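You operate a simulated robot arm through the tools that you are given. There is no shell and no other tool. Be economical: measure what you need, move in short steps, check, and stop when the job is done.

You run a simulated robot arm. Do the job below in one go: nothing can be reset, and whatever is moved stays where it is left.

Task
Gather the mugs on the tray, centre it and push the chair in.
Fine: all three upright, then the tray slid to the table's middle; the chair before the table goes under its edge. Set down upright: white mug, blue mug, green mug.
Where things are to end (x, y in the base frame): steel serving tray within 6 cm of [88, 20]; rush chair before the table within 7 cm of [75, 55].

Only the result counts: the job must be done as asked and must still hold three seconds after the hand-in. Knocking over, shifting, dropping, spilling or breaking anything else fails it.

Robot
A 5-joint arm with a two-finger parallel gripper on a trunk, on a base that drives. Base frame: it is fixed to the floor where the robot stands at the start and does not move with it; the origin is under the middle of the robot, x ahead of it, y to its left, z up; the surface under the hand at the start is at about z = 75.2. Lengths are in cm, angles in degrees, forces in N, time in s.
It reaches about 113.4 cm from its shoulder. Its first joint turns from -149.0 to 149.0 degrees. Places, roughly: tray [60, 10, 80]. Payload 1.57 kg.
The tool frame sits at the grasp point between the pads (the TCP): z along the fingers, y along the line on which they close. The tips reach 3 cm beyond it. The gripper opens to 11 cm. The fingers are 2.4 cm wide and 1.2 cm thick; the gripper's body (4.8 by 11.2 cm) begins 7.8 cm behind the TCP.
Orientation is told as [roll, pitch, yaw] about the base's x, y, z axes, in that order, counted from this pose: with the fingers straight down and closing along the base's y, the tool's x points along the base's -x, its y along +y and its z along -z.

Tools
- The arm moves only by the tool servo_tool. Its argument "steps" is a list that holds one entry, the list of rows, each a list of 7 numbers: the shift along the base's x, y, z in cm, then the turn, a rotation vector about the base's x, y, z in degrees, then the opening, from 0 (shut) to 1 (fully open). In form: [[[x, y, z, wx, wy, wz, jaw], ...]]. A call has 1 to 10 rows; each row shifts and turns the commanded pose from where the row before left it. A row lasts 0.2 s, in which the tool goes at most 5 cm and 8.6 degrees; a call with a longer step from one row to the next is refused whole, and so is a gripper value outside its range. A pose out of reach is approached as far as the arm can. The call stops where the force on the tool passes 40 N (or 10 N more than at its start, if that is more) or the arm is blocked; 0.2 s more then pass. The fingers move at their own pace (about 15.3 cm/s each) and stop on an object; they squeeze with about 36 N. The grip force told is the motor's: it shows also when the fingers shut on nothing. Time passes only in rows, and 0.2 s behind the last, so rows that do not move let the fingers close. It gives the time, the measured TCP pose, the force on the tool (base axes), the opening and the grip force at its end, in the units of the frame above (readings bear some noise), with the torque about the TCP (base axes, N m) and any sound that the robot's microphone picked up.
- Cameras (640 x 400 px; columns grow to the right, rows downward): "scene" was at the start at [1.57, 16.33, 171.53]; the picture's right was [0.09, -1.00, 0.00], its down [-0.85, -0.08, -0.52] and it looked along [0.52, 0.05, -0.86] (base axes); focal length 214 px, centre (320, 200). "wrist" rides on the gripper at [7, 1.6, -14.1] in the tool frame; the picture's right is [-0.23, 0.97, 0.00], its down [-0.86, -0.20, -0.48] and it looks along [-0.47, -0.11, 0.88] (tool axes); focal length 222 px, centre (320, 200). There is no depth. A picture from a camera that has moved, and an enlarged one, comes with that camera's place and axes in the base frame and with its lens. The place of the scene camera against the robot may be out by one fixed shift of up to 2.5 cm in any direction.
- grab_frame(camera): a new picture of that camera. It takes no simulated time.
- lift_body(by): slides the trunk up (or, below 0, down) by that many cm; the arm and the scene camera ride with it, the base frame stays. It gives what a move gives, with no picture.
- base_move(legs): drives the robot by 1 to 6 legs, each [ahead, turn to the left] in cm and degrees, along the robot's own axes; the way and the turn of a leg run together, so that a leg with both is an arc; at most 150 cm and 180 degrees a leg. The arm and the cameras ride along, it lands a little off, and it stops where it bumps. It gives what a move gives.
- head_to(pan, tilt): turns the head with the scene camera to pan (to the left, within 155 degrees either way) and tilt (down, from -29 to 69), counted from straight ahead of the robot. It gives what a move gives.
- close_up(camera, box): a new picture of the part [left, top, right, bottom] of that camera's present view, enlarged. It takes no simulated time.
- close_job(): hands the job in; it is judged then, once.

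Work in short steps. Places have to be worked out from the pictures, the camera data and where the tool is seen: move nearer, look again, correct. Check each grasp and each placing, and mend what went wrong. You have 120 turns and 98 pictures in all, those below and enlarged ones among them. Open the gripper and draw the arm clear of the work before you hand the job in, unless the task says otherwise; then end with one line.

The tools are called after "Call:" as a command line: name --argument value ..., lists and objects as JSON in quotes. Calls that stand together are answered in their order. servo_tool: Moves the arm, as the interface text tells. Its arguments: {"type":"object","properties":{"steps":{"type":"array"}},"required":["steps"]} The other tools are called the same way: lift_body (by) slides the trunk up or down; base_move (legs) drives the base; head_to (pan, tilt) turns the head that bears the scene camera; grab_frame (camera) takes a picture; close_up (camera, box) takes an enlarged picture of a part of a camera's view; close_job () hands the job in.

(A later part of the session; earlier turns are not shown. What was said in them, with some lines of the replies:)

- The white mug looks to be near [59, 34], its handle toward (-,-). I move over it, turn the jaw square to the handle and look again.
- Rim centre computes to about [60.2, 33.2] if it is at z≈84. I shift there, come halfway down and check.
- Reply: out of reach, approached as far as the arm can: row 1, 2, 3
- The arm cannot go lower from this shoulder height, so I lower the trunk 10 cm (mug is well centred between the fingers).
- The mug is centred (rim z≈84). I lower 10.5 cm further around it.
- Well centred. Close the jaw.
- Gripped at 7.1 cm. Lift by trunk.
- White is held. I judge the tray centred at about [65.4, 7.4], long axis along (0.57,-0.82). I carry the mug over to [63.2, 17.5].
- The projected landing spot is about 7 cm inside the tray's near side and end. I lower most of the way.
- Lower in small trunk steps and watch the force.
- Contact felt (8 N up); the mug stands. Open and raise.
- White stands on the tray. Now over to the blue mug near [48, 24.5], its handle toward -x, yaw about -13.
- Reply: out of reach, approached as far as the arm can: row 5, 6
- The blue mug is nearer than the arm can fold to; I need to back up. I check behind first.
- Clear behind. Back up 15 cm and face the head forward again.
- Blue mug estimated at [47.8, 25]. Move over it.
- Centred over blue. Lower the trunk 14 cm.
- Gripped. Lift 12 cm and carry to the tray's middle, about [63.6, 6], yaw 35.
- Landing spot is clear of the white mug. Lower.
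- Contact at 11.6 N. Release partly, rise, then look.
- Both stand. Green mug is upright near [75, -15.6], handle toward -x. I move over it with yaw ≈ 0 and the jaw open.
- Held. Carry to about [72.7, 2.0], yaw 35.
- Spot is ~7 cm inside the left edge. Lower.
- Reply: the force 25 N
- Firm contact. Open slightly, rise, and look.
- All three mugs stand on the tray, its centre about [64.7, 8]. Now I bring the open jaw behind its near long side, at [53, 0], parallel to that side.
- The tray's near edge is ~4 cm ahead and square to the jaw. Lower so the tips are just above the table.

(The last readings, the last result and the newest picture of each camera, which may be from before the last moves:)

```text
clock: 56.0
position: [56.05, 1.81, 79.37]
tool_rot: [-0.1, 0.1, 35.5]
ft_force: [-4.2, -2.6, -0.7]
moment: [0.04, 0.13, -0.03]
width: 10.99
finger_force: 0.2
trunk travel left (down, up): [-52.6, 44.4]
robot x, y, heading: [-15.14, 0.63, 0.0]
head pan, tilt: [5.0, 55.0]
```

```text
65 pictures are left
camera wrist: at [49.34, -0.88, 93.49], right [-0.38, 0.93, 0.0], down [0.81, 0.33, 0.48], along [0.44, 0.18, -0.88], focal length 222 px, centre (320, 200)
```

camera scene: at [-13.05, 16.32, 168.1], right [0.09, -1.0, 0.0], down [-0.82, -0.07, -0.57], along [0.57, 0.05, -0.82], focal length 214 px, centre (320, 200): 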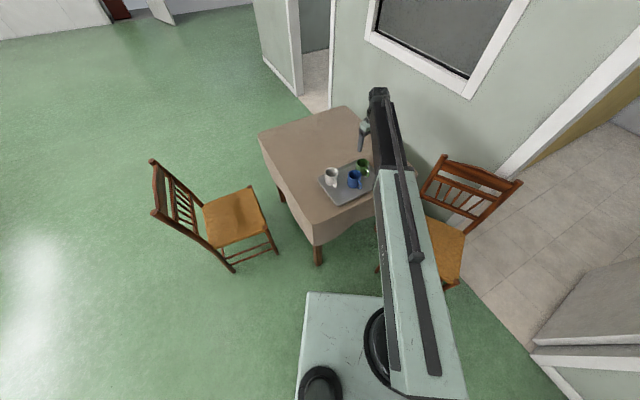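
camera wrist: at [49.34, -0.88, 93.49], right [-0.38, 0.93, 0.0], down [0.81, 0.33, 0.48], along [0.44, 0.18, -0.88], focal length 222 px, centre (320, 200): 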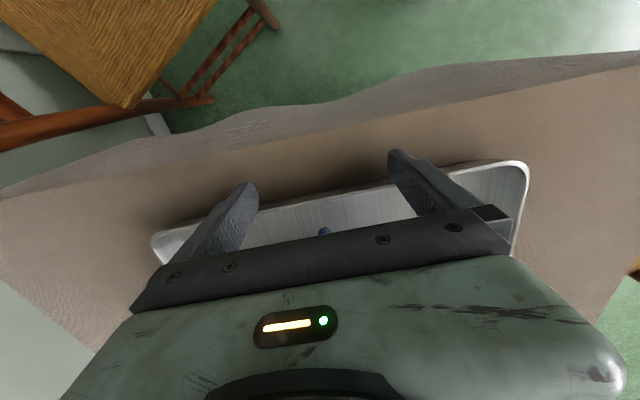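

Contact (≈5 N), the tray now about [65.5, 8.4]. Push slowly toward [88, 20].

Call:
servo_tool --steps '[[[0.7, 0.36, 0, 0, 0, 0, 1], [0.9, 0.46, 0, 0, 0, 0, 1], [0.9, 0.46, 0, 0, 0, 0, 1], [0.9, 0.46, 0, 0, 0, 0, 1], [0.9, 0.46, 0, 0, 0, 0, 1], [0.9, 0.46, 0, 0, 0, 0, 1], [0.9, 0.46, 0, 0, 0, 0, 1], [0.9, 0.46, 0, 0, 0, 0, 1], [0.9, 0.46, 0, 0, 0, 0, 1], [0.7, 0.36, 0, 0, 0, 0, 1]]]'

Call:
grab_frame --camera "wrist"

Call:
grab_frame --camera "scene"

```text
clock: 58.2
position: [64.52, 6.28, 79.3]
tool_rot: [-0.2, 0.0, 35.4]
ft_force: [-3.5, -1.8, -0.7]
moment: [0.02, 0.06, 0.07]
width: 10.99
finger_force: 0.1
trunk travel left (down, up): [-52.6, 44.4]
robot x, y, heading: [-15.12, 0.18, -0.0]
head pan, tilt: [5.0, 55.0]
```

```text
64 pictures are left
camera wrist: at [57.87, 3.62, 93.49], right [-0.38, 0.93, 0.0], down [0.81, 0.33, 0.48], along [0.44, 0.18, -0.88], focal length 222 px, centre (320, 200)
```

wrist: 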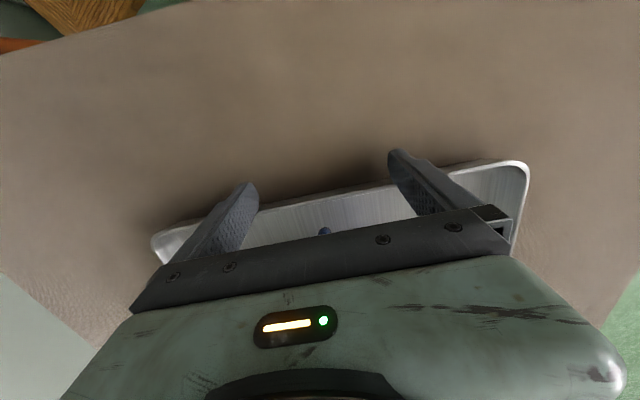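

```text
63 pictures are left
camera scene: at [-13.1, 16.3, 150.4], right [0.09, -1.0, 0.0], down [-0.82, -0.07, -0.57], along [0.57, 0.05, -0.82], focal length 214 px, centre (320, 200)
```

scene: 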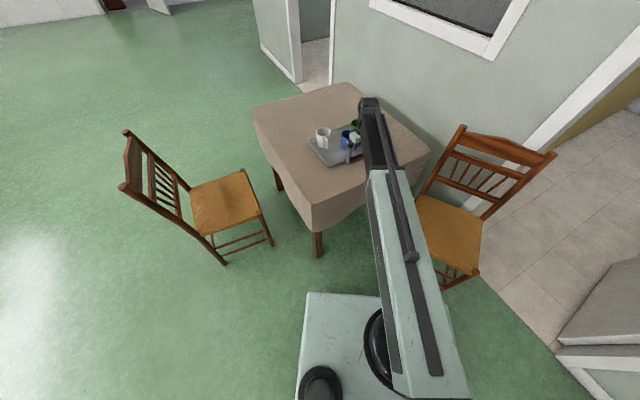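

Tray follows without turning; three mugs still up. Continue.

Call:
servo_tool --steps '[[[0.7, 0.36, 0, 0, 0, 0, 1], [0.9, 0.46, 0, 0, 0, 0, 1], [0.9, 0.46, 0, 0, 0, 0, 1], [0.9, 0.46, 0, 0, 0, 0, 1], [0.9, 0.46, 0, 0, 0, 0, 1], [0.9, 0.46, 0, 0, 0, 0, 1], [0.9, 0.46, 0, 0, 0, 0, 1], [0.9, 0.46, 0, 0, 0, 0, 1], [0.9, 0.46, 0, 0, 0, 0, 1], [0.7, 0.36, 0, 0, 0, 0, 1]]]'

Call:
servo_tool --steps '[[[0.7, 0.36, 0, 0, 0, 0, 1], [0.9, 0.46, 0, 0, 0, 0, 1], [0.9, 0.46, 0, 0, 0, 0, 1], [0.9, 0.46, 0, 0, 0, 0, 1], [0.9, 0.46, 0, 0, 0, 0, 1], [0.9, 0.46, 0, 0, 0, 0, 1], [0.4, 0.2, 0, 0, 0, 0, 1]]]'

Call:
grab_frame --camera "wrist"

```text
clock: 60.4
position: [73.15, 10.57, 79.32]
tool_rot: [0.0, 0.1, 35.4]
ft_force: [-3.2, -2.5, 0.3]
moment: [-0.03, 0.09, 0.04]
width: 11.0
finger_force: 0.0
trunk travel left (down, up): [-52.6, 44.4]
robot x, y, heading: [-15.38, -0.09, 0.0]
head pan, tilt: [5.0, 55.0]
```

```text
clock: 62.0
position: [78.43, 13.45, 79.21]
tool_rot: [-0.2, 0.1, 35.4]
ft_force: [-3.3, -3.7, 1.7]
moment: [-0.1, -0.02, -0.11]
width: 10.98
finger_force: 0.0
trunk travel left (down, up): [-52.6, 44.4]
robot x, y, heading: [-14.81, 0.42, -0.0]
head pan, tilt: [5.0, 55.0]
```

```text
62 pictures are left
camera wrist: at [71.71, 10.77, 93.49], right [-0.38, 0.93, 0.0], down [0.81, 0.33, 0.48], along [0.44, 0.18, -0.88], focal length 222 px, centre (320, 200)
```

wrist: 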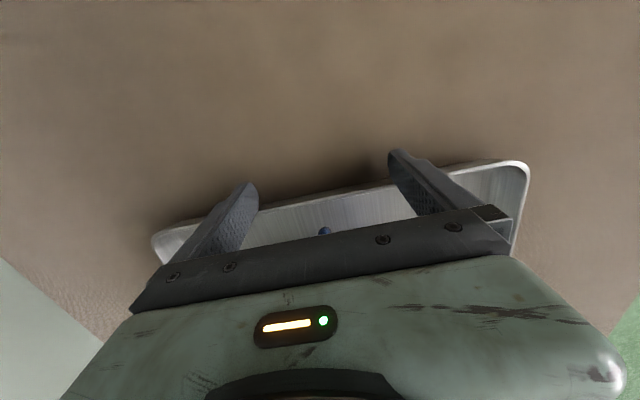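

By geometry the tray centre is now ≈[87.8, 20]. Back off, rise and check.

Call:
servo_tool --steps '[[[-1.6, -1.1, 0, 0, 0, 0, 1], [-1.6, -1.1, 0, 0, 0, 0, 1], [0, 0, 0, 0, 0, 0, 1]]]'

Call:
lift_body --by 24

Call:
grab_frame --camera "scene"

Call:
servo_tool --steps '[[[2, 1.5, 0, 0, 0, 0, 1], [3, 2, 0, 0, 0, 0, 1], [3, 2, 0, 0, 0, 0, 1], [0, 0, 0, 0, 0, 0, 1]]]'

Call:
grab_frame --camera "wrist"

```text
clock: 62.8
position: [75.43, 11.36, 79.3]
tool_rot: [0.0, 0.1, 35.4]
ft_force: [-0.7, 0.2, 0.0]
moment: [0.01, -0.01, -0.02]
width: 10.99
finger_force: 0.0
trunk travel left (down, up): [-52.6, 44.4]
robot x, y, heading: [-15.55, 0.11, -0.1]
head pan, tilt: [5.0, 55.0]
```

```text
clock: 65.3
position: [75.45, 11.61, 103.28]
tool_rot: [-0.1, 0.1, 35.3]
ft_force: [-0.1, -0.1, 0.4]
moment: [0.0, 0.0, 0.02]
width: 11.01
finger_force: 0.0
trunk travel left (down, up): [-76.6, 20.4]
robot x, y, heading: [-15.74, 0.22, -0.1]
head pan, tilt: [5.0, 55.0]
```

```text
61 pictures are left
camera scene: at [-13.05, 16.32, 174.4], right [0.09, -1.0, 0.0], down [-0.82, -0.07, -0.57], along [0.57, 0.05, -0.82], focal length 214 px, centre (320, 200)
```

scene: 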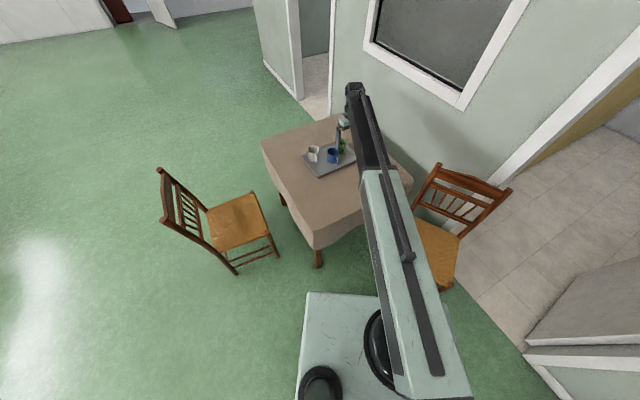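

```text
clock: 66.3
position: [78.1, 15.52, 103.09]
tool_rot: [0.0, 0.0, 35.4]
ft_force: [0.7, 0.5, -0.6]
moment: [0.0, -0.01, -0.03]
width: 11.01
finger_force: 0.1
out of reach, approached as far as the arm can: row 2, 3
trunk travel left (down, up): [-76.6, 20.4]
robot x, y, heading: [-15.05, 0.28, -0.3]
head pan, tilt: [5.0, 55.0]
```

```text
60 pictures are left
camera wrist: at [71.42, 12.79, 117.45], right [-0.38, 0.93, 0.0], down [0.81, 0.33, 0.48], along [0.44, 0.18, -0.88], focal length 222 px, centre (320, 200)
```

wrist: 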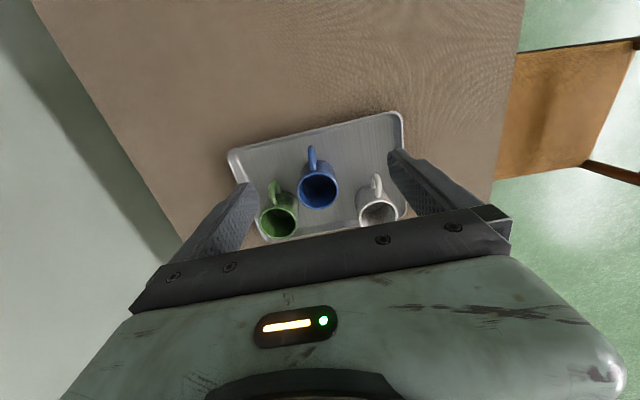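

Tray centre measures ≈[88, 20.8], mugs upright. Now the chair: its seat looks centred near [55, 82], facing the table. I raise and retract the arm, then drive round behind it.

Call:
lift_body --by 15

Call:
servo_tool --steps '[[[-4.5, -1, 0, 0, 0, -6, 1], [-4.5, -1, 0, 0, 0, -6, 1], [-4.5, -1, 0, 0, 0, -6, 0.5], [-4.5, -1, 0, 0, 0, -6, 0], [-4.5, -1, 0, 0, 0, -6, 0], [-4.5, -1, 0, 0, 0, -5, 0], [-2, -1, 0, 0, 0, 0, 0]]]'

Call:
head_to --pan 70 --tilt 40

Call:
grab_frame --camera "scene"

```text
clock: 68.1
position: [78.06, 15.39, 118.29]
tool_rot: [-0.1, -0.1, 35.4]
ft_force: [0.1, 0.5, 0.1]
moment: [0.01, -0.01, -0.01]
width: 11.01
finger_force: 0.0
trunk travel left (down, up): [-91.6, 5.4]
robot x, y, heading: [-15.31, 0.12, -0.1]
head pan, tilt: [5.0, 55.0]
```

```text
clock: 69.7
position: [49.04, 8.6, 118.36]
tool_rot: [0.0, 0.1, 0.4]
ft_force: [0.1, 0.0, -0.7]
moment: [0.0, -0.02, 0.01]
width: 0.0
finger_force: 22.0
trunk travel left (down, up): [-91.6, 5.4]
robot x, y, heading: [-15.07, 0.18, 0.1]
head pan, tilt: [5.0, 55.0]
```

```text
clock: 71.0
position: [49.11, 8.53, 118.22]
tool_rot: [-0.2, 0.1, 0.4]
ft_force: [-0.4, -0.4, 0.4]
moment: [-0.02, 0.02, 0.0]
width: 0.0
finger_force: 21.2
trunk travel left (down, up): [-91.6, 5.4]
robot x, y, heading: [-15.07, 0.47, 0.1]
head pan, tilt: [70.0, 40.0]
```

```text
59 pictures are left
camera scene: at [-17.34, 23.67, 191.47], right [0.94, -0.34, 0.0], down [-0.22, -0.6, -0.77], along [0.26, 0.72, -0.64], focal length 214 px, centre (320, 200)
```

scene: 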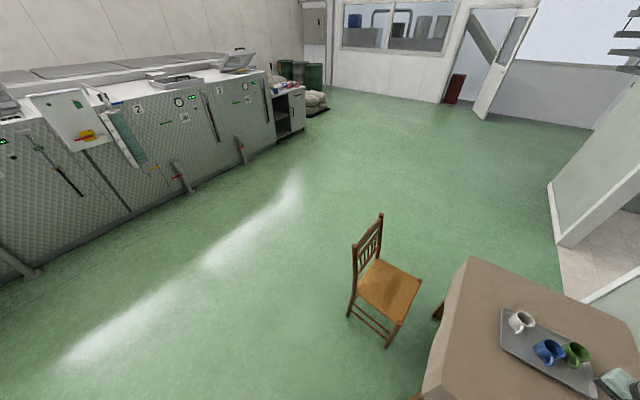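

Way is clear; the chair faces about (0.58,-0.81), centre ≈[55.5, 81.6]. Drive round behind it.

Call:
base_move --legs '[[0, 90], [150, 0], [0, -30], [18, 0], [0, -114.5]]'

Call:
head_to --pan 0 --tilt 50

Call:
grab_frame --camera "scene"

Call:
grab_frame --camera "wrist"

```text
clock: 89.8
position: [37.83, 120.82, 118.12]
tool_rot: [0.0, 0.1, -54.3]
ft_force: [-0.1, -0.3, 0.1]
moment: [0.0, 0.01, -0.02]
width: 0.0
finger_force: 21.1
trunk travel left (down, up): [-91.6, 5.4]
robot x, y, heading: [-3.92, 170.31, -53.9]
head pan, tilt: [70.0, 40.0]
```

```text
clock: 91.2
position: [37.84, 120.88, 118.32]
tool_rot: [-0.1, 0.0, -54.1]
ft_force: [0.1, 0.4, -0.2]
moment: [0.03, 0.02, 0.02]
width: 0.0
finger_force: 21.5
trunk travel left (down, up): [-91.6, 5.4]
robot x, y, heading: [-4.12, 170.14, -53.9]
head pan, tilt: [0.0, 50.0]
```

```text
58 pictures are left
camera scene: at [11.1, 175.91, 190.05], right [-0.81, -0.59, 0.0], down [-0.45, 0.62, -0.64], along [0.38, -0.52, -0.77], focal length 214 px, centre (320, 200)
```

scene: 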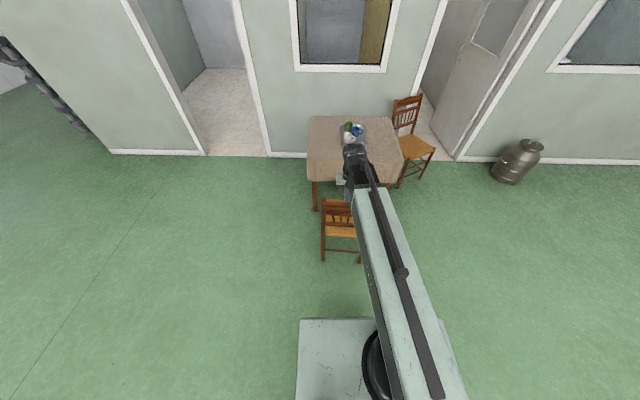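

```text
57 pictures are left
camera wrist: at [35.06, 127.64, 132.46], right [0.92, 0.39, 0.0], down [0.34, -0.81, 0.48], along [0.18, -0.44, -0.88], focal length 222 px, centre (320, 200)
```

wrist: 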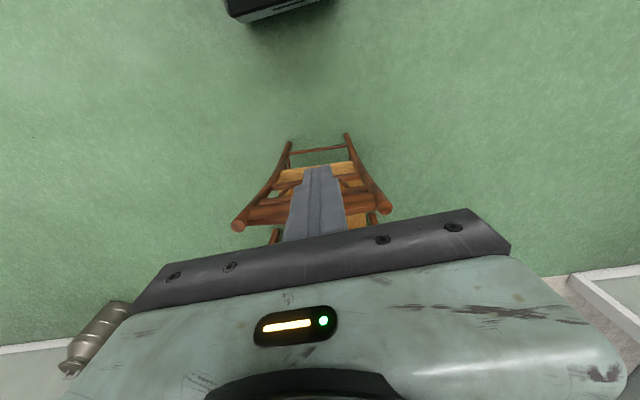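

I'm behind the chair, its line about 4 cm to my right. Look at the back's structure closely to choose a low push point.

Call:
close_up --camera "scene" --box '[280, 180, 400, 280]'

Call:
close_up --camera "wrist" --box '[200, 120, 420, 258]'

```text
4.00 times, centred on (340, 230) of scene
camera zoom: at [11.1, 175.91, 190.05], right [-0.81, -0.59, 0.0], down [-0.45, 0.62, -0.64], along [0.38, -0.52, -0.77], focal length 858 px, centre (240, 80)
```

zoom: 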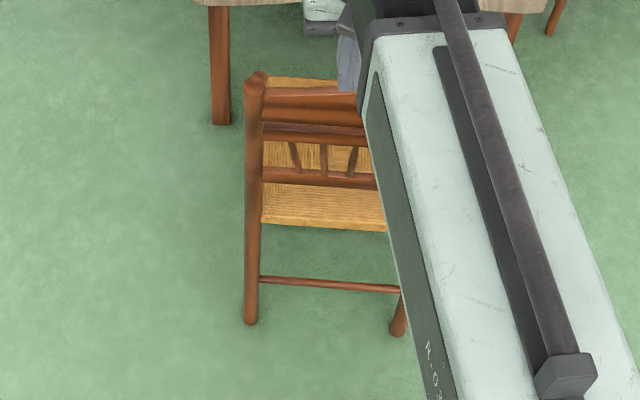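

```text
2.90 times, centred on (310, 189) of wrist
camera zoom: at [35.06, 127.64, 132.46], right [0.92, 0.39, 0.0], down [0.34, -0.81, 0.48], along [0.18, -0.44, -0.88], focal length 644 px, centre (349, 232)
```

zoom: 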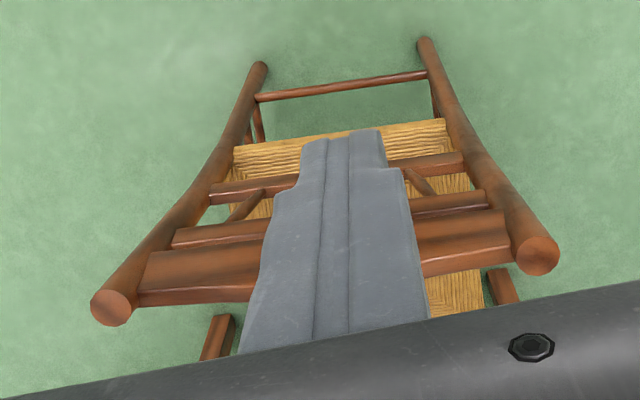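

The chair has a rear rung near z≈19 and a seat rail around z≈43. I want the fingers tilted forward so only the tips meet it. Up here, align laterally, extend a bit and tilt the tool forward.

Call:
servo_tool --steps '[[[-2.3, -1.7, 0, 0, 0, -1.5, 0.5], [-2.3, -1.7, 0, 0, 0, -1, 1], [-2.3, -1.7, 0, 0, 0, 0, 1], [1.5, -2.2, 0, -6.6, -4.4, 0, 1], [1.5, -2.2, 0, -6.6, -4.4, 0, 1], [1.5, -2.2, 0, -6.6, -4.4, 0, 1], [1.5, -2.2, 0, -6.6, -4.4, 0, 1], [1.5, -2.2, 0, -6.6, -4.4, 0, 1], [0, 0, 0, -6.6, -4.4, 0, 1], [0, 0, 0, 0, 0, 0, 1]]]'

Call:
grab_frame --camera "scene"

Call:
grab_frame --camera "wrist"

```text
clock: 93.4
position: [38.39, 104.84, 126.08]
tool_rot: [0.3, -47.6, -56.9]
ft_force: [0.1, 0.8, 0.1]
moment: [0.04, -0.01, 0.01]
width: 11.05
finger_force: 0.1
out of reach, approached as far as the arm can: row 5, 6, 7, 8, 9
trunk travel left (down, up): [-91.6, 5.4]
robot x, y, heading: [-3.98, 170.15, -54.1]
head pan, tilt: [0.0, 50.0]
```

```text
54 pictures are left
camera scene: at [11.09, 175.88, 190.05], right [-0.81, -0.59, 0.0], down [-0.45, 0.62, -0.64], along [0.38, -0.52, -0.77], focal length 214 px, centre (320, 200)
```

scene: 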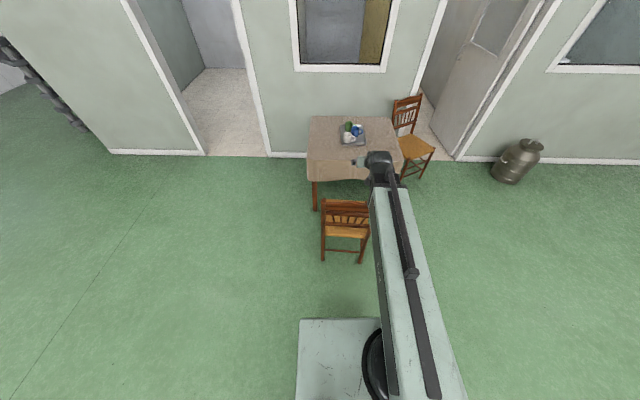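

```text
53 pictures are left
camera wrist: at [31.4, 118.39, 130.47], right [0.9, 0.41, 0.17], down [-0.05, -0.3, 0.95], along [0.44, -0.86, -0.25], focal length 222 px, centre (320, 200)
```

wrist: 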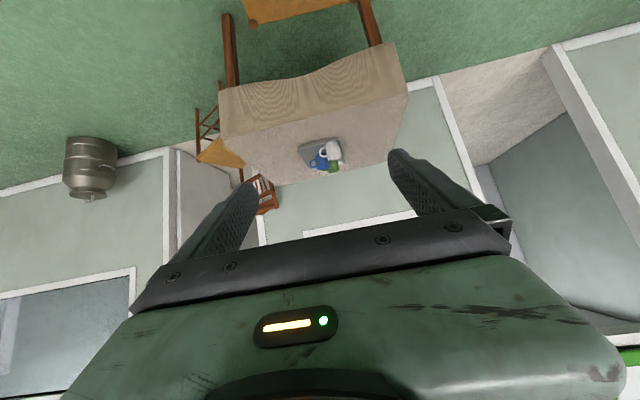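

The tool is tilted 48° forward, aligned with the chair's axis, tips ≈8 cm short of its back. Seat rail at z≈43–47, rear rung z≈22. Lower the trunk far down and see how low the tips get.

Call:
lift_body --by -60

Call:
grab_frame --camera "wrist"

Call:
lift_body --by -28

Call:
grab_frame --camera "wrist"

Call:
grab_frame --camera "scene"

```text
refused: -60 is not a number from -40 to 40
```

```text
52 pictures are left
camera wrist: at [31.4, 118.39, 130.47], right [0.9, 0.41, 0.17], down [-0.05, -0.3, 0.95], along [0.44, -0.86, -0.25], focal length 222 px, centre (320, 200)
```

wrist: 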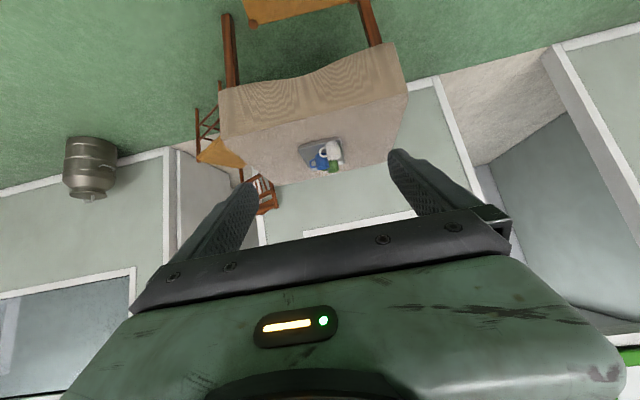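

```text
clock: 96.2
position: [38.52, 104.89, 98.05]
tool_rot: [0.2, -47.6, -56.8]
ft_force: [-0.8, 0.4, 1.1]
moment: [0.02, 0.01, 0.0]
width: 11.02
finger_force: 0.1
trunk travel left (down, up): [-63.6, 33.4]
robot x, y, heading: [-4.31, 170.2, -54.0]
head pan, tilt: [0.0, 50.0]
```

```text
51 pictures are left
camera wrist: at [31.38, 118.42, 102.47], right [0.9, 0.41, 0.17], down [-0.05, -0.3, 0.95], along [0.44, -0.86, -0.25], focal length 222 px, centre (320, 200)
```

wrist: 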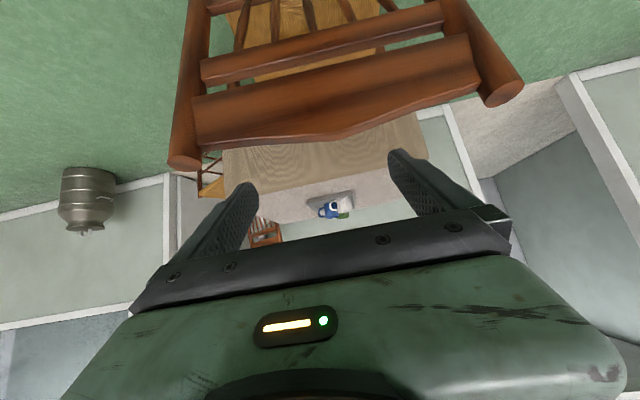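

```text
50 pictures are left
camera scene: at [11.07, 175.9, 162.06], right [-0.81, -0.59, 0.0], down [-0.45, 0.62, -0.64], along [0.38, -0.52, -0.77], focal length 214 px, centre (320, 200)
```

scene: 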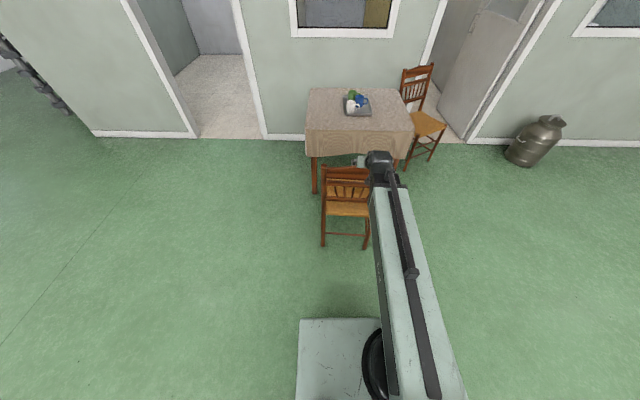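

Tip clearance to the top rail is about 4.6 cm; continue lowering in the gap behind the chair.

Call:
lift_body --by -30

Call:
lift_body --by -22

Call:
grab_frame --camera "wrist"

Call:
head_to --pan 0 --tilt 35

Call:
grab_frame --camera "scene"

```text
clock: 99.2
position: [38.42, 104.9, 68.07]
tool_rot: [0.3, -47.5, -56.8]
ft_force: [0.6, -0.3, 0.2]
moment: [0.02, -0.04, 0.01]
width: 10.99
finger_force: 0.0
trunk travel left (down, up): [-33.6, 63.4]
robot x, y, heading: [-3.85, 170.18, -54.1]
head pan, tilt: [0.0, 50.0]
```

```text
clock: 101.5
position: [38.35, 104.88, 46.01]
tool_rot: [0.3, -47.5, -56.8]
ft_force: [-0.5, -1.0, 0.8]
moment: [0.03, 0.01, 0.01]
width: 11.0
finger_force: 0.0
trunk travel left (down, up): [-11.6, 85.4]
robot x, y, heading: [-3.92, 170.27, -54.1]
head pan, tilt: [0.0, 50.0]
```

```text
49 pictures are left
camera wrist: at [31.38, 118.42, 50.47], right [0.9, 0.41, 0.17], down [-0.05, -0.3, 0.95], along [0.44, -0.86, -0.25], focal length 222 px, centre (320, 200)
```

wrist: 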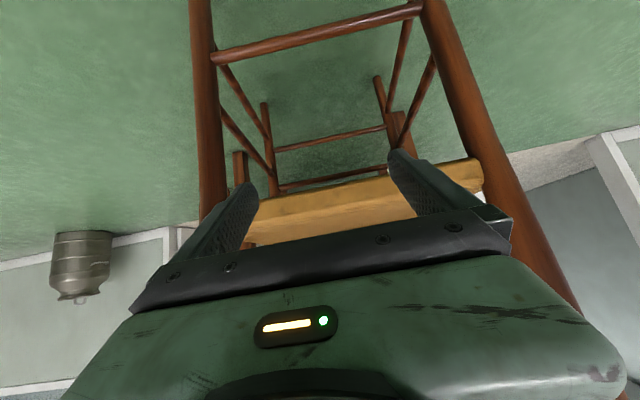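

```text
clock: 102.3
position: [38.34, 104.83, 45.97]
tool_rot: [0.3, -47.5, -56.9]
ft_force: [-0.4, 0.2, -0.2]
moment: [0.0, 0.01, 0.02]
width: 11.01
finger_force: 0.1
trunk travel left (down, up): [-11.6, 85.4]
robot x, y, heading: [-4.01, 170.22, -54.0]
head pan, tilt: [0.0, 35.0]
```

```text
48 pictures are left
camera scene: at [11.72, 175.01, 112.22], right [-0.81, -0.59, 0.0], down [-0.34, 0.46, -0.82], along [0.48, -0.66, -0.57], focal length 214 px, centre (320, 200)
```

scene: 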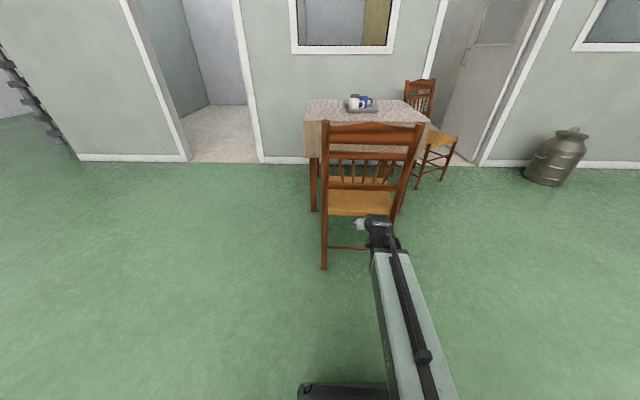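

The arm's height comes only from trunk and tilt, so the rung is out of reach; the seat's rear rail (z 42.5–46.5) it is. I lower 1 cm, shift 1.5 cm toward the chair's midline and close in.

Call:
lift_body --by -1

Call:
servo_tool --steps '[[[1.2, 0.9, 0, 0, 0, 0, 1], [1.2, -1.6, 0, 0, 0, 0, 1], [0.9, -1.2, 0, 0, 0, 0, 1], [0.6, -0.8, 0, 0, 0, 0, 1], [0, 0, 0, 0, 0, 0, 1]]]'

Call:
grab_frame --camera "wrist"

```text
clock: 102.9
position: [38.38, 104.84, 45.0]
tool_rot: [0.3, -47.5, -56.8]
ft_force: [0.4, 0.6, -0.7]
moment: [-0.02, -0.01, 0.0]
width: 10.99
finger_force: 0.0
trunk travel left (down, up): [-10.6, 86.4]
robot x, y, heading: [-3.83, 170.25, -54.1]
head pan, tilt: [0.0, 35.0]
```

```text
clock: 104.1
position: [42.32, 102.16, 45.01]
tool_rot: [0.3, -47.6, -56.8]
ft_force: [0.2, -0.4, -0.2]
moment: [0.01, 0.01, -0.03]
width: 11.01
finger_force: 0.0
trunk travel left (down, up): [-10.6, 86.4]
robot x, y, heading: [-3.94, 170.18, -53.8]
head pan, tilt: [0.0, 35.0]
```

```text
47 pictures are left
camera wrist: at [35.26, 115.77, 49.47], right [0.9, 0.41, 0.17], down [-0.05, -0.3, 0.95], along [0.44, -0.86, -0.25], focal length 222 px, centre (320, 200)
```

wrist: 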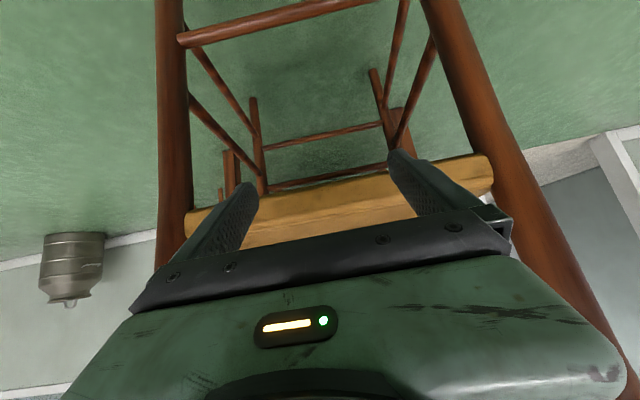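

Call:
servo_tool --steps '[[[0.6, -0.8, 0, 0, 0, 0, 1], [0.5, -0.7, 0, 0, 0, 0, 1], [0.3, -0.4, 0, 0, 0, 0, 1], [0.3, -0.4, 0, 0, 0, 0, 1], [0.3, -0.4, 0, 0, 0, 0, 1], [0.3, -0.4, 0, 0, 0, 0, 1], [0, 0, 0, 0, 0, 0, 1]]]'

Call:
grab_frame --camera "wrist"

```text
clock: 105.7
position: [44.61, 99.2, 45.03]
tool_rot: [0.2, -47.5, -56.9]
ft_force: [-16.0, 12.2, 1.0]
moment: [0.09, 0.21, -1.33]
width: 10.99
finger_force: 0.1
trunk travel left (down, up): [-10.6, 86.4]
robot x, y, heading: [-3.97, 169.94, -54.2]
head pan, tilt: [0.0, 35.0]
```

```text
46 pictures are left
camera wrist: at [37.57, 112.7, 49.51], right [0.9, 0.41, 0.17], down [-0.05, -0.3, 0.95], along [0.44, -0.86, -0.25], focal length 222 px, centre (320, 200)
```

wrist: 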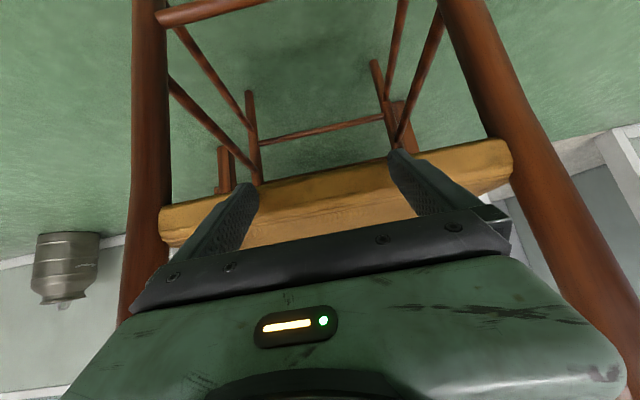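

Contact with the right-hand finger, 20 N; the chair is turned a touch, and two-finger contact will square it. Push on slowly 3 cm and check for tipping.

Call:
servo_tool --steps '[[[0.2, -0.3, 0, 0, 0, 0, 1], [0.2, -0.3, 0, 0, 0, 0, 1], [0.2, -0.3, 0, 0, 0, 0, 1], [0.2, -0.3, 0, 0, 0, 0, 1], [0.2, -0.3, 0, 0, 0, 0, 1], [0.2, -0.3, 0, 0, 0, 0, 1], [0.2, -0.3, 0, 0, 0, 0, 1], [0.2, -0.3, 0, 0, 0, 0, 1]]]'

Call:
grab_frame --camera "wrist"

Call:
grab_frame --camera "scene"

```text
clock: 107.5
position: [46.26, 96.74, 45.06]
tool_rot: [0.3, -47.7, -56.9]
ft_force: [-14.1, 14.6, 6.7]
moment: [0.02, 0.09, -0.51]
width: 11.0
finger_force: 0.0
trunk travel left (down, up): [-10.6, 86.4]
robot x, y, heading: [-4.08, 170.02, -54.2]
head pan, tilt: [0.0, 35.0]
```

```text
45 pictures are left
camera wrist: at [39.18, 110.28, 49.56], right [0.9, 0.41, 0.17], down [-0.05, -0.3, 0.95], along [0.44, -0.86, -0.25], focal length 222 px, centre (320, 200)
```

wrist: 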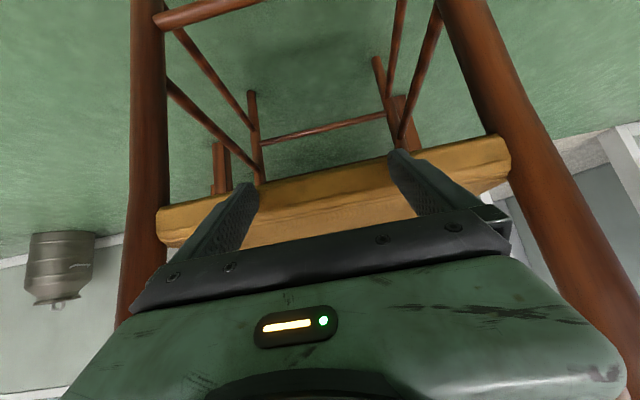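

```text
44 pictures are left
camera scene: at [11.64, 175.1, 111.24], right [-0.81, -0.59, 0.0], down [-0.34, 0.46, -0.82], along [0.48, -0.66, -0.57], focal length 214 px, centre (320, 200)
```

scene: 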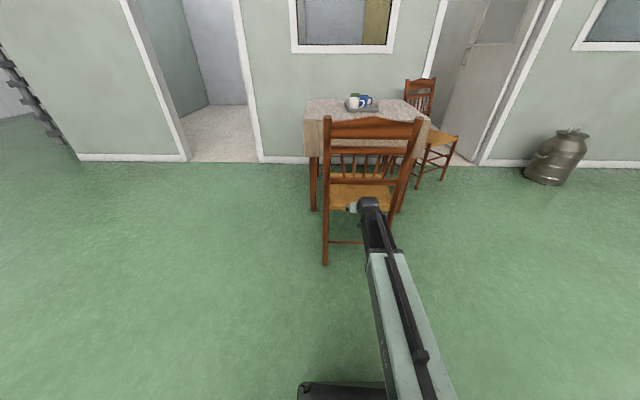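

The chair slides upright at ≈20 N. Continue pushing.

Call:
servo_tool --steps '[[[0.3, -0.4, 0, 0, 0, 0, 1], [0.47, -0.65, 0, 0, 0, 0, 1], [0.47, -0.65, 0, 0, 0, 0, 1], [0.47, -0.65, 0, 0, 0, 0, 1], [0.47, -0.65, 0, 0, 0, 0, 1], [0.47, -0.65, 0, 0, 0, 0, 1], [0.47, -0.65, 0, 0, 0, 0, 1], [0.47, -0.65, 0, 0, 0, 0, 1], [0.47, -0.65, 0, 0, 0, 0, 1], [0.3, -0.4, 0, 0, 0, 0, 1]]]'

Call:
grab_frame --camera "wrist"

Call:
grab_frame --camera "scene"

```text
clock: 109.7
position: [50.69, 90.71, 45.25]
tool_rot: [0.3, -47.5, -56.9]
ft_force: [-11.7, 16.7, 4.6]
moment: [0.1, 0.09, -0.21]
width: 11.0
finger_force: 0.0
trunk travel left (down, up): [-10.6, 86.4]
robot x, y, heading: [-4.01, 170.12, -54.3]
head pan, tilt: [0.0, 35.0]
```

```text
43 pictures are left
camera wrist: at [43.6, 104.29, 49.56], right [0.9, 0.41, 0.17], down [-0.05, -0.3, 0.95], along [0.44, -0.86, -0.25], focal length 222 px, centre (320, 200)
```

wrist: 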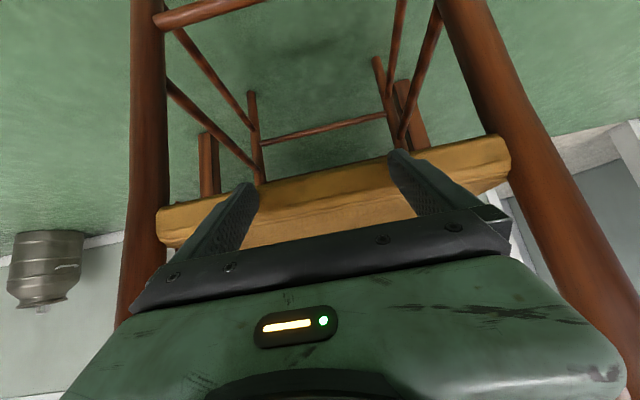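

```text
42 pictures are left
camera scene: at [11.66, 175.1, 111.23], right [-0.81, -0.59, 0.0], down [-0.34, 0.46, -0.82], along [0.48, -0.66, -0.57], focal length 214 px, centre (320, 200)
```

scene: 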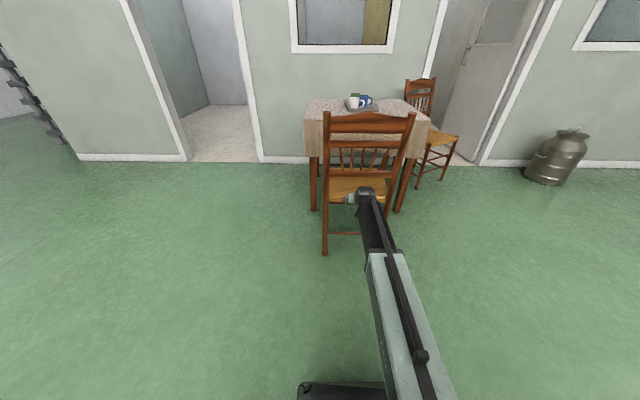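

Both fingers bear and the chair is square. I put its centre at ≈[62.6, 73.9]; 22.6 cm remain along heading -56.7°. Keep pushing.

Call:
servo_tool --steps '[[[0.33, -0.5, 0, 0, 0, 0, 1], [0.45, -0.68, 0, 0, 0, 0, 1], [0.45, -0.68, 0, 0, 0, 0, 1], [0.45, -0.68, 0, 0, 0, 0, 1], [0.45, -0.68, 0, 0, 0, 0, 1], [0.45, -0.68, 0, 0, 0, 0, 1], [0.45, -0.68, 0, 0, 0, 0, 1], [0.45, -0.68, 0, 0, 0, 0, 1], [0.45, -0.68, 0, 0, 0, 0, 1], [0.33, -0.5, 0, 0, 0, 0, 1]]]'

Call:
servo_tool --steps '[[[0.33, -0.5, 0, 0, 0, 0, 1], [0.45, -0.68, 0, 0, 0, 0, 1], [0.45, -0.68, 0, 0, 0, 0, 1], [0.45, -0.68, 0, 0, 0, 0, 1], [0.45, -0.68, 0, 0, 0, 0, 1], [0.45, -0.68, 0, 0, 0, 0, 1], [0.33, -0.5, 0, 0, 0, 0, 1], [0, 0, 0, 0, 0, 0, 1]]]'

Call:
grab_frame --camera "wrist"

Call:
grab_frame --camera "scene"

```text
clock: 111.9
position: [54.94, 84.34, 45.12]
tool_rot: [0.3, -47.5, -56.8]
ft_force: [-9.9, 16.7, 2.8]
moment: [0.06, 0.07, 0.0]
width: 10.98
finger_force: 0.1
trunk travel left (down, up): [-10.6, 86.4]
robot x, y, heading: [-3.77, 170.33, -53.8]
head pan, tilt: [0.0, 35.0]
```

```text
clock: 113.7
position: [57.74, 79.83, 45.08]
tool_rot: [0.3, -47.4, -56.8]
ft_force: [-13.8, 16.4, 2.2]
moment: [0.23, -0.01, -0.27]
width: 10.98
finger_force: 0.2
trunk travel left (down, up): [-10.6, 86.4]
robot x, y, heading: [-3.89, 170.18, -54.3]
head pan, tilt: [0.0, 35.0]
```

```text
41 pictures are left
camera wrist: at [50.65, 93.38, 49.55], right [0.9, 0.41, 0.17], down [-0.05, -0.3, 0.95], along [0.44, -0.86, -0.25], focal length 222 px, centre (320, 200)
```

wrist: 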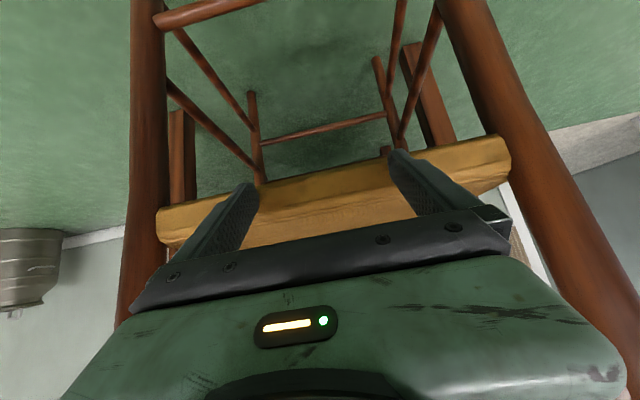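

```text
40 pictures are left
camera scene: at [11.67, 175.08, 111.23], right [-0.81, -0.59, 0.0], down [-0.34, 0.46, -0.82], along [0.48, -0.66, -0.57], focal length 214 px, centre (320, 200)
```

scene: 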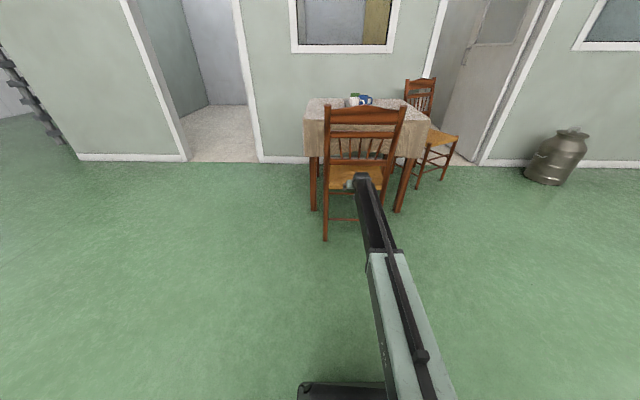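

Chair centre ≈[69.6, 63]; 9.7 cm to go and the arm is near full stretch. Draw back, drive ahead 12 cm, then push the rest.

Call:
servo_tool --steps '[[[-1.2, 1.7, 0, 0, 0, 0, 1], [-2.3, 3.3, 0, 0, 0, 0, 1], [-2.3, 3.3, 0, 0, 0, 0, 1], [-2.3, 3.3, 0, 0, 0, 0, 1], [0, 0, 0, 0, 0, 0, 1]]]'

Call:
base_move --legs '[[12, 0]]'

Call:
grab_frame --camera "wrist"

```text
clock: 114.9
position: [49.7, 91.41, 45.06]
tool_rot: [0.3, -47.6, -56.8]
ft_force: [-0.1, 0.2, -0.4]
moment: [0.0, 0.0, 0.02]
width: 11.0
finger_force: 0.1
trunk travel left (down, up): [-10.6, 86.4]
robot x, y, heading: [-4.12, 170.18, -54.3]
head pan, tilt: [0.0, 35.0]
```

```text
clock: 116.1
position: [56.82, 81.72, 45.04]
tool_rot: [0.3, -47.7, -56.9]
ft_force: [-0.6, -0.1, 0.1]
moment: [-0.01, -0.01, -0.02]
width: 11.01
finger_force: 0.1
trunk travel left (down, up): [-10.6, 86.4]
robot x, y, heading: [2.97, 160.64, -53.9]
head pan, tilt: [0.0, 35.0]
```

```text
39 pictures are left
camera wrist: at [49.72, 95.37, 49.47], right [0.9, 0.41, 0.17], down [-0.05, -0.3, 0.95], along [0.44, -0.86, -0.25], focal length 222 px, centre (320, 200)
```

wrist: 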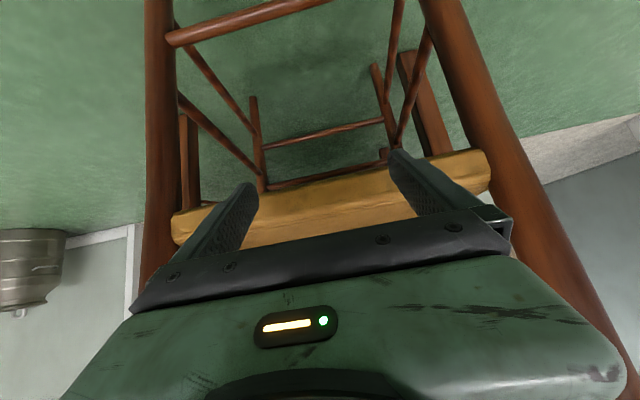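

Call:
servo_tool --steps '[[[0.4, -0.6, 0, 0, 0, 0, 1], [0.49, -0.78, 0, 0, 0, 0, 1], [0.49, -0.78, 0, 0, 0, 0, 1], [0.49, -0.78, 0, 0, 0, 0, 1], [0.49, -0.78, 0, 0, 0, 0, 1], [0.49, -0.78, 0, 0, 0, 0, 1], [0.49, -0.78, 0, 0, 0, 0, 1], [0.4, -0.6, 0, 0, 0, 0, 1]]]'

Call:
servo_tool --steps '[[[0.4, -0.6, 0, 0, 0, 0, 1], [0.49, -0.78, 0, 0, 0, 0, 1], [0.49, -0.78, 0, 0, 0, 0, 1], [0.49, -0.78, 0, 0, 0, 0, 1], [0.49, -0.78, 0, 0, 0, 0, 1], [0.49, -0.78, 0, 0, 0, 0, 1], [0.3, -0.5, 0, 0, 0, 0, 1], [0, 0, 0, 0, 0, 0, 1]]]'

Call:
grab_frame --camera "wrist"

Call:
grab_frame --camera "scene"

```text
clock: 117.9
position: [60.57, 75.92, 45.14]
tool_rot: [0.3, -47.6, -56.7]
ft_force: [-9.1, 13.3, -1.7]
moment: [0.29, 0.05, -0.13]
width: 10.99
finger_force: 0.0
trunk travel left (down, up): [-10.6, 86.4]
robot x, y, heading: [2.99, 160.98, -53.8]
head pan, tilt: [0.0, 35.0]
```

```text
clock: 119.7
position: [63.63, 70.9, 45.09]
tool_rot: [0.2, -47.7, -56.9]
ft_force: [-11.9, 12.4, -1.5]
moment: [0.3, 0.03, -0.3]
width: 10.99
finger_force: 0.1
trunk travel left (down, up): [-10.6, 86.4]
robot x, y, heading: [2.83, 160.27, -54.2]
head pan, tilt: [0.0, 35.0]
```

```text
38 pictures are left
camera wrist: at [56.55, 84.47, 49.5], right [0.9, 0.41, 0.17], down [-0.05, -0.3, 0.95], along [0.44, -0.86, -0.25], focal length 222 px, centre (320, 200)
```

wrist: 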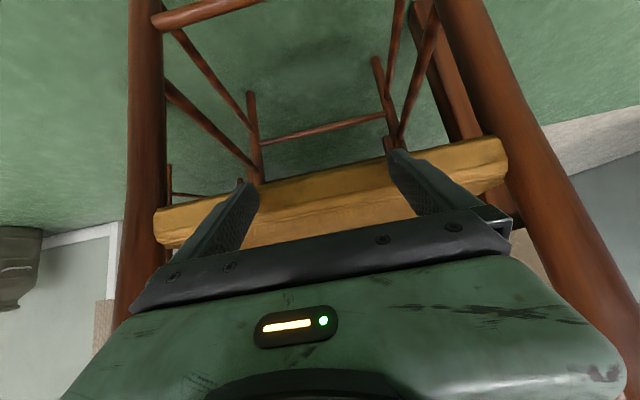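

```text
37 pictures are left
camera scene: at [18.73, 165.33, 111.23], right [-0.81, -0.59, 0.0], down [-0.34, 0.46, -0.82], along [0.48, -0.66, -0.57], focal length 214 px, centre (320, 200)
```

scene: 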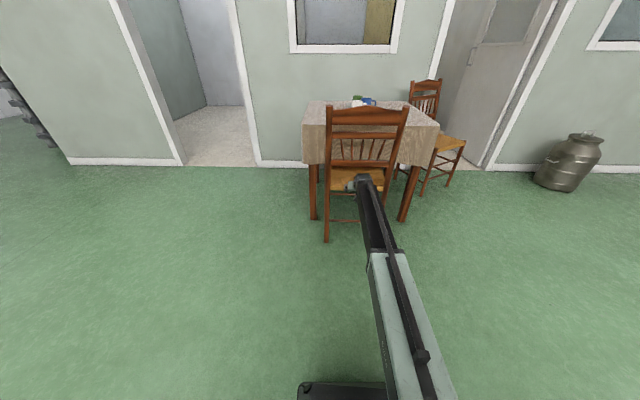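

By the tool the chair centre is ≈[75.5, 54.3]. Draw the arm back and take a closer look to verify.

Call:
servo_tool --steps '[[[-1.2, 1.7, 0, 0, 0, 0, 1], [-2.3, 3.3, 0, 0, 0, 0, 1], [-2.3, 3.3, 0, 0, 0, 0, 1], [-2.3, 3.3, 0, 0, 0, 0, 1], [-2.3, 3.3, 0, 0, 0, 0, 1], [0, 0, 0, 0, 0, 0, 1]]]'

Call:
grab_frame --camera "wrist"

Call:
close_up --camera "scene" --box '[280, 80, 480, 260]'

```text
clock: 121.1
position: [53.11, 85.79, 44.98]
tool_rot: [0.4, -47.5, -56.7]
ft_force: [0.6, 0.3, 0.9]
moment: [0.01, 0.03, -0.02]
width: 11.03
finger_force: 0.1
trunk travel left (down, up): [-10.6, 86.4]
robot x, y, heading: [2.79, 160.7, -54.0]
head pan, tilt: [0.0, 35.0]
```

```text
36 pictures are left
camera wrist: at [46.08, 99.33, 49.47], right [0.9, 0.41, 0.17], down [-0.05, -0.3, 0.95], along [0.44, -0.86, -0.25], focal length 222 px, centre (320, 200)
```

wrist: 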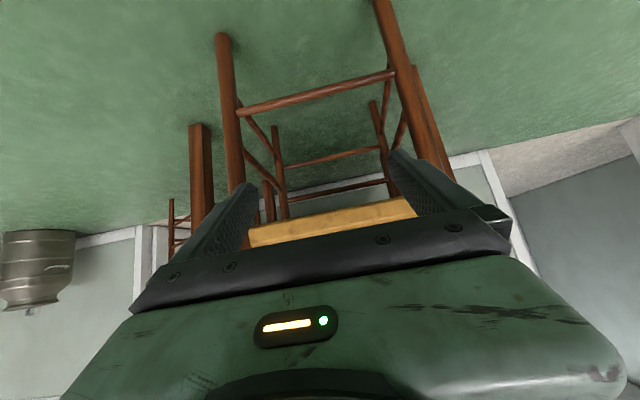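

```text
2.22 times, centred on (380, 170) of scene
camera zoom: at [18.76, 165.31, 111.22], right [-0.81, -0.59, 0.0], down [-0.34, 0.46, -0.82], along [0.48, -0.66, -0.57], focal length 477 px, centre (187, 267)
```

zoom: 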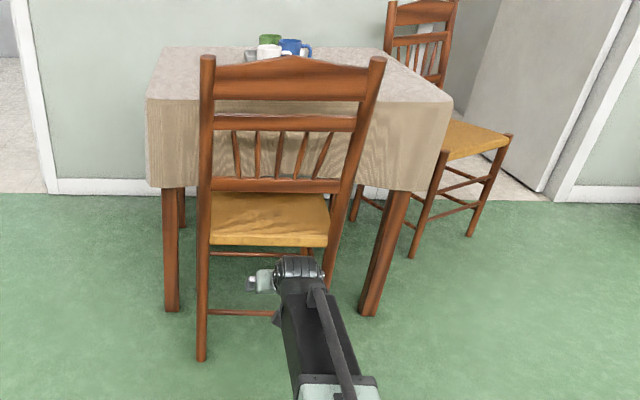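

The rear feet put the chair centre at ≈[74.2, 54], under the table edge; mugs and other chair are undisturbed. Back the robot off and take a final look.

Call:
base_move --legs '[[-20, 0]]'

Call:
lift_body --by 40

Call:
close_up --camera "scene" --box '[260, 70, 460, 250]'

```text
clock: 122.7
position: [41.13, 102.56, 44.98]
tool_rot: [0.4, -47.5, -56.6]
ft_force: [-0.1, 0.5, 0.5]
moment: [-0.03, 0.02, 0.0]
width: 10.98
finger_force: 0.0
trunk travel left (down, up): [-10.6, 86.4]
robot x, y, heading: [-9.34, 177.19, -53.7]
head pan, tilt: [0.0, 35.0]
```

```text
clock: 126.6
position: [41.19, 102.62, 84.98]
tool_rot: [0.3, -47.5, -56.8]
ft_force: [-0.2, 0.6, 0.6]
moment: [-0.03, -0.03, 0.03]
width: 10.99
finger_force: 0.1
trunk travel left (down, up): [-50.6, 46.4]
robot x, y, heading: [-9.15, 176.87, -54.2]
head pan, tilt: [0.0, 35.0]
```

```text
2.22 times, centred on (360, 160) of scene
camera zoom: at [6.62, 182.04, 151.22], right [-0.81, -0.59, 0.0], down [-0.34, 0.46, -0.82], along [0.48, -0.66, -0.57], focal length 477 px, centre (231, 289)
```

zoom: 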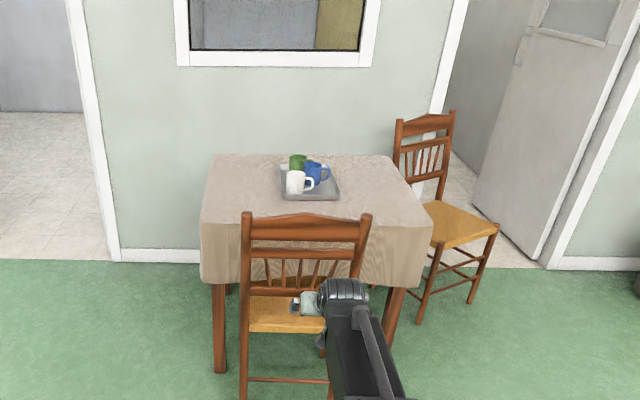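

Everything stands as asked: three mugs upright on the centred tray, chair pushed in, arm clear. Hand in.

Call:
close_job

```text
The job is handed in.
```

The white, blue and green mugs stand upright on the tray, which sits at about [88, 20.8]; the rush chair is under the table edge at about [74.2, 54], and the job is handed in.
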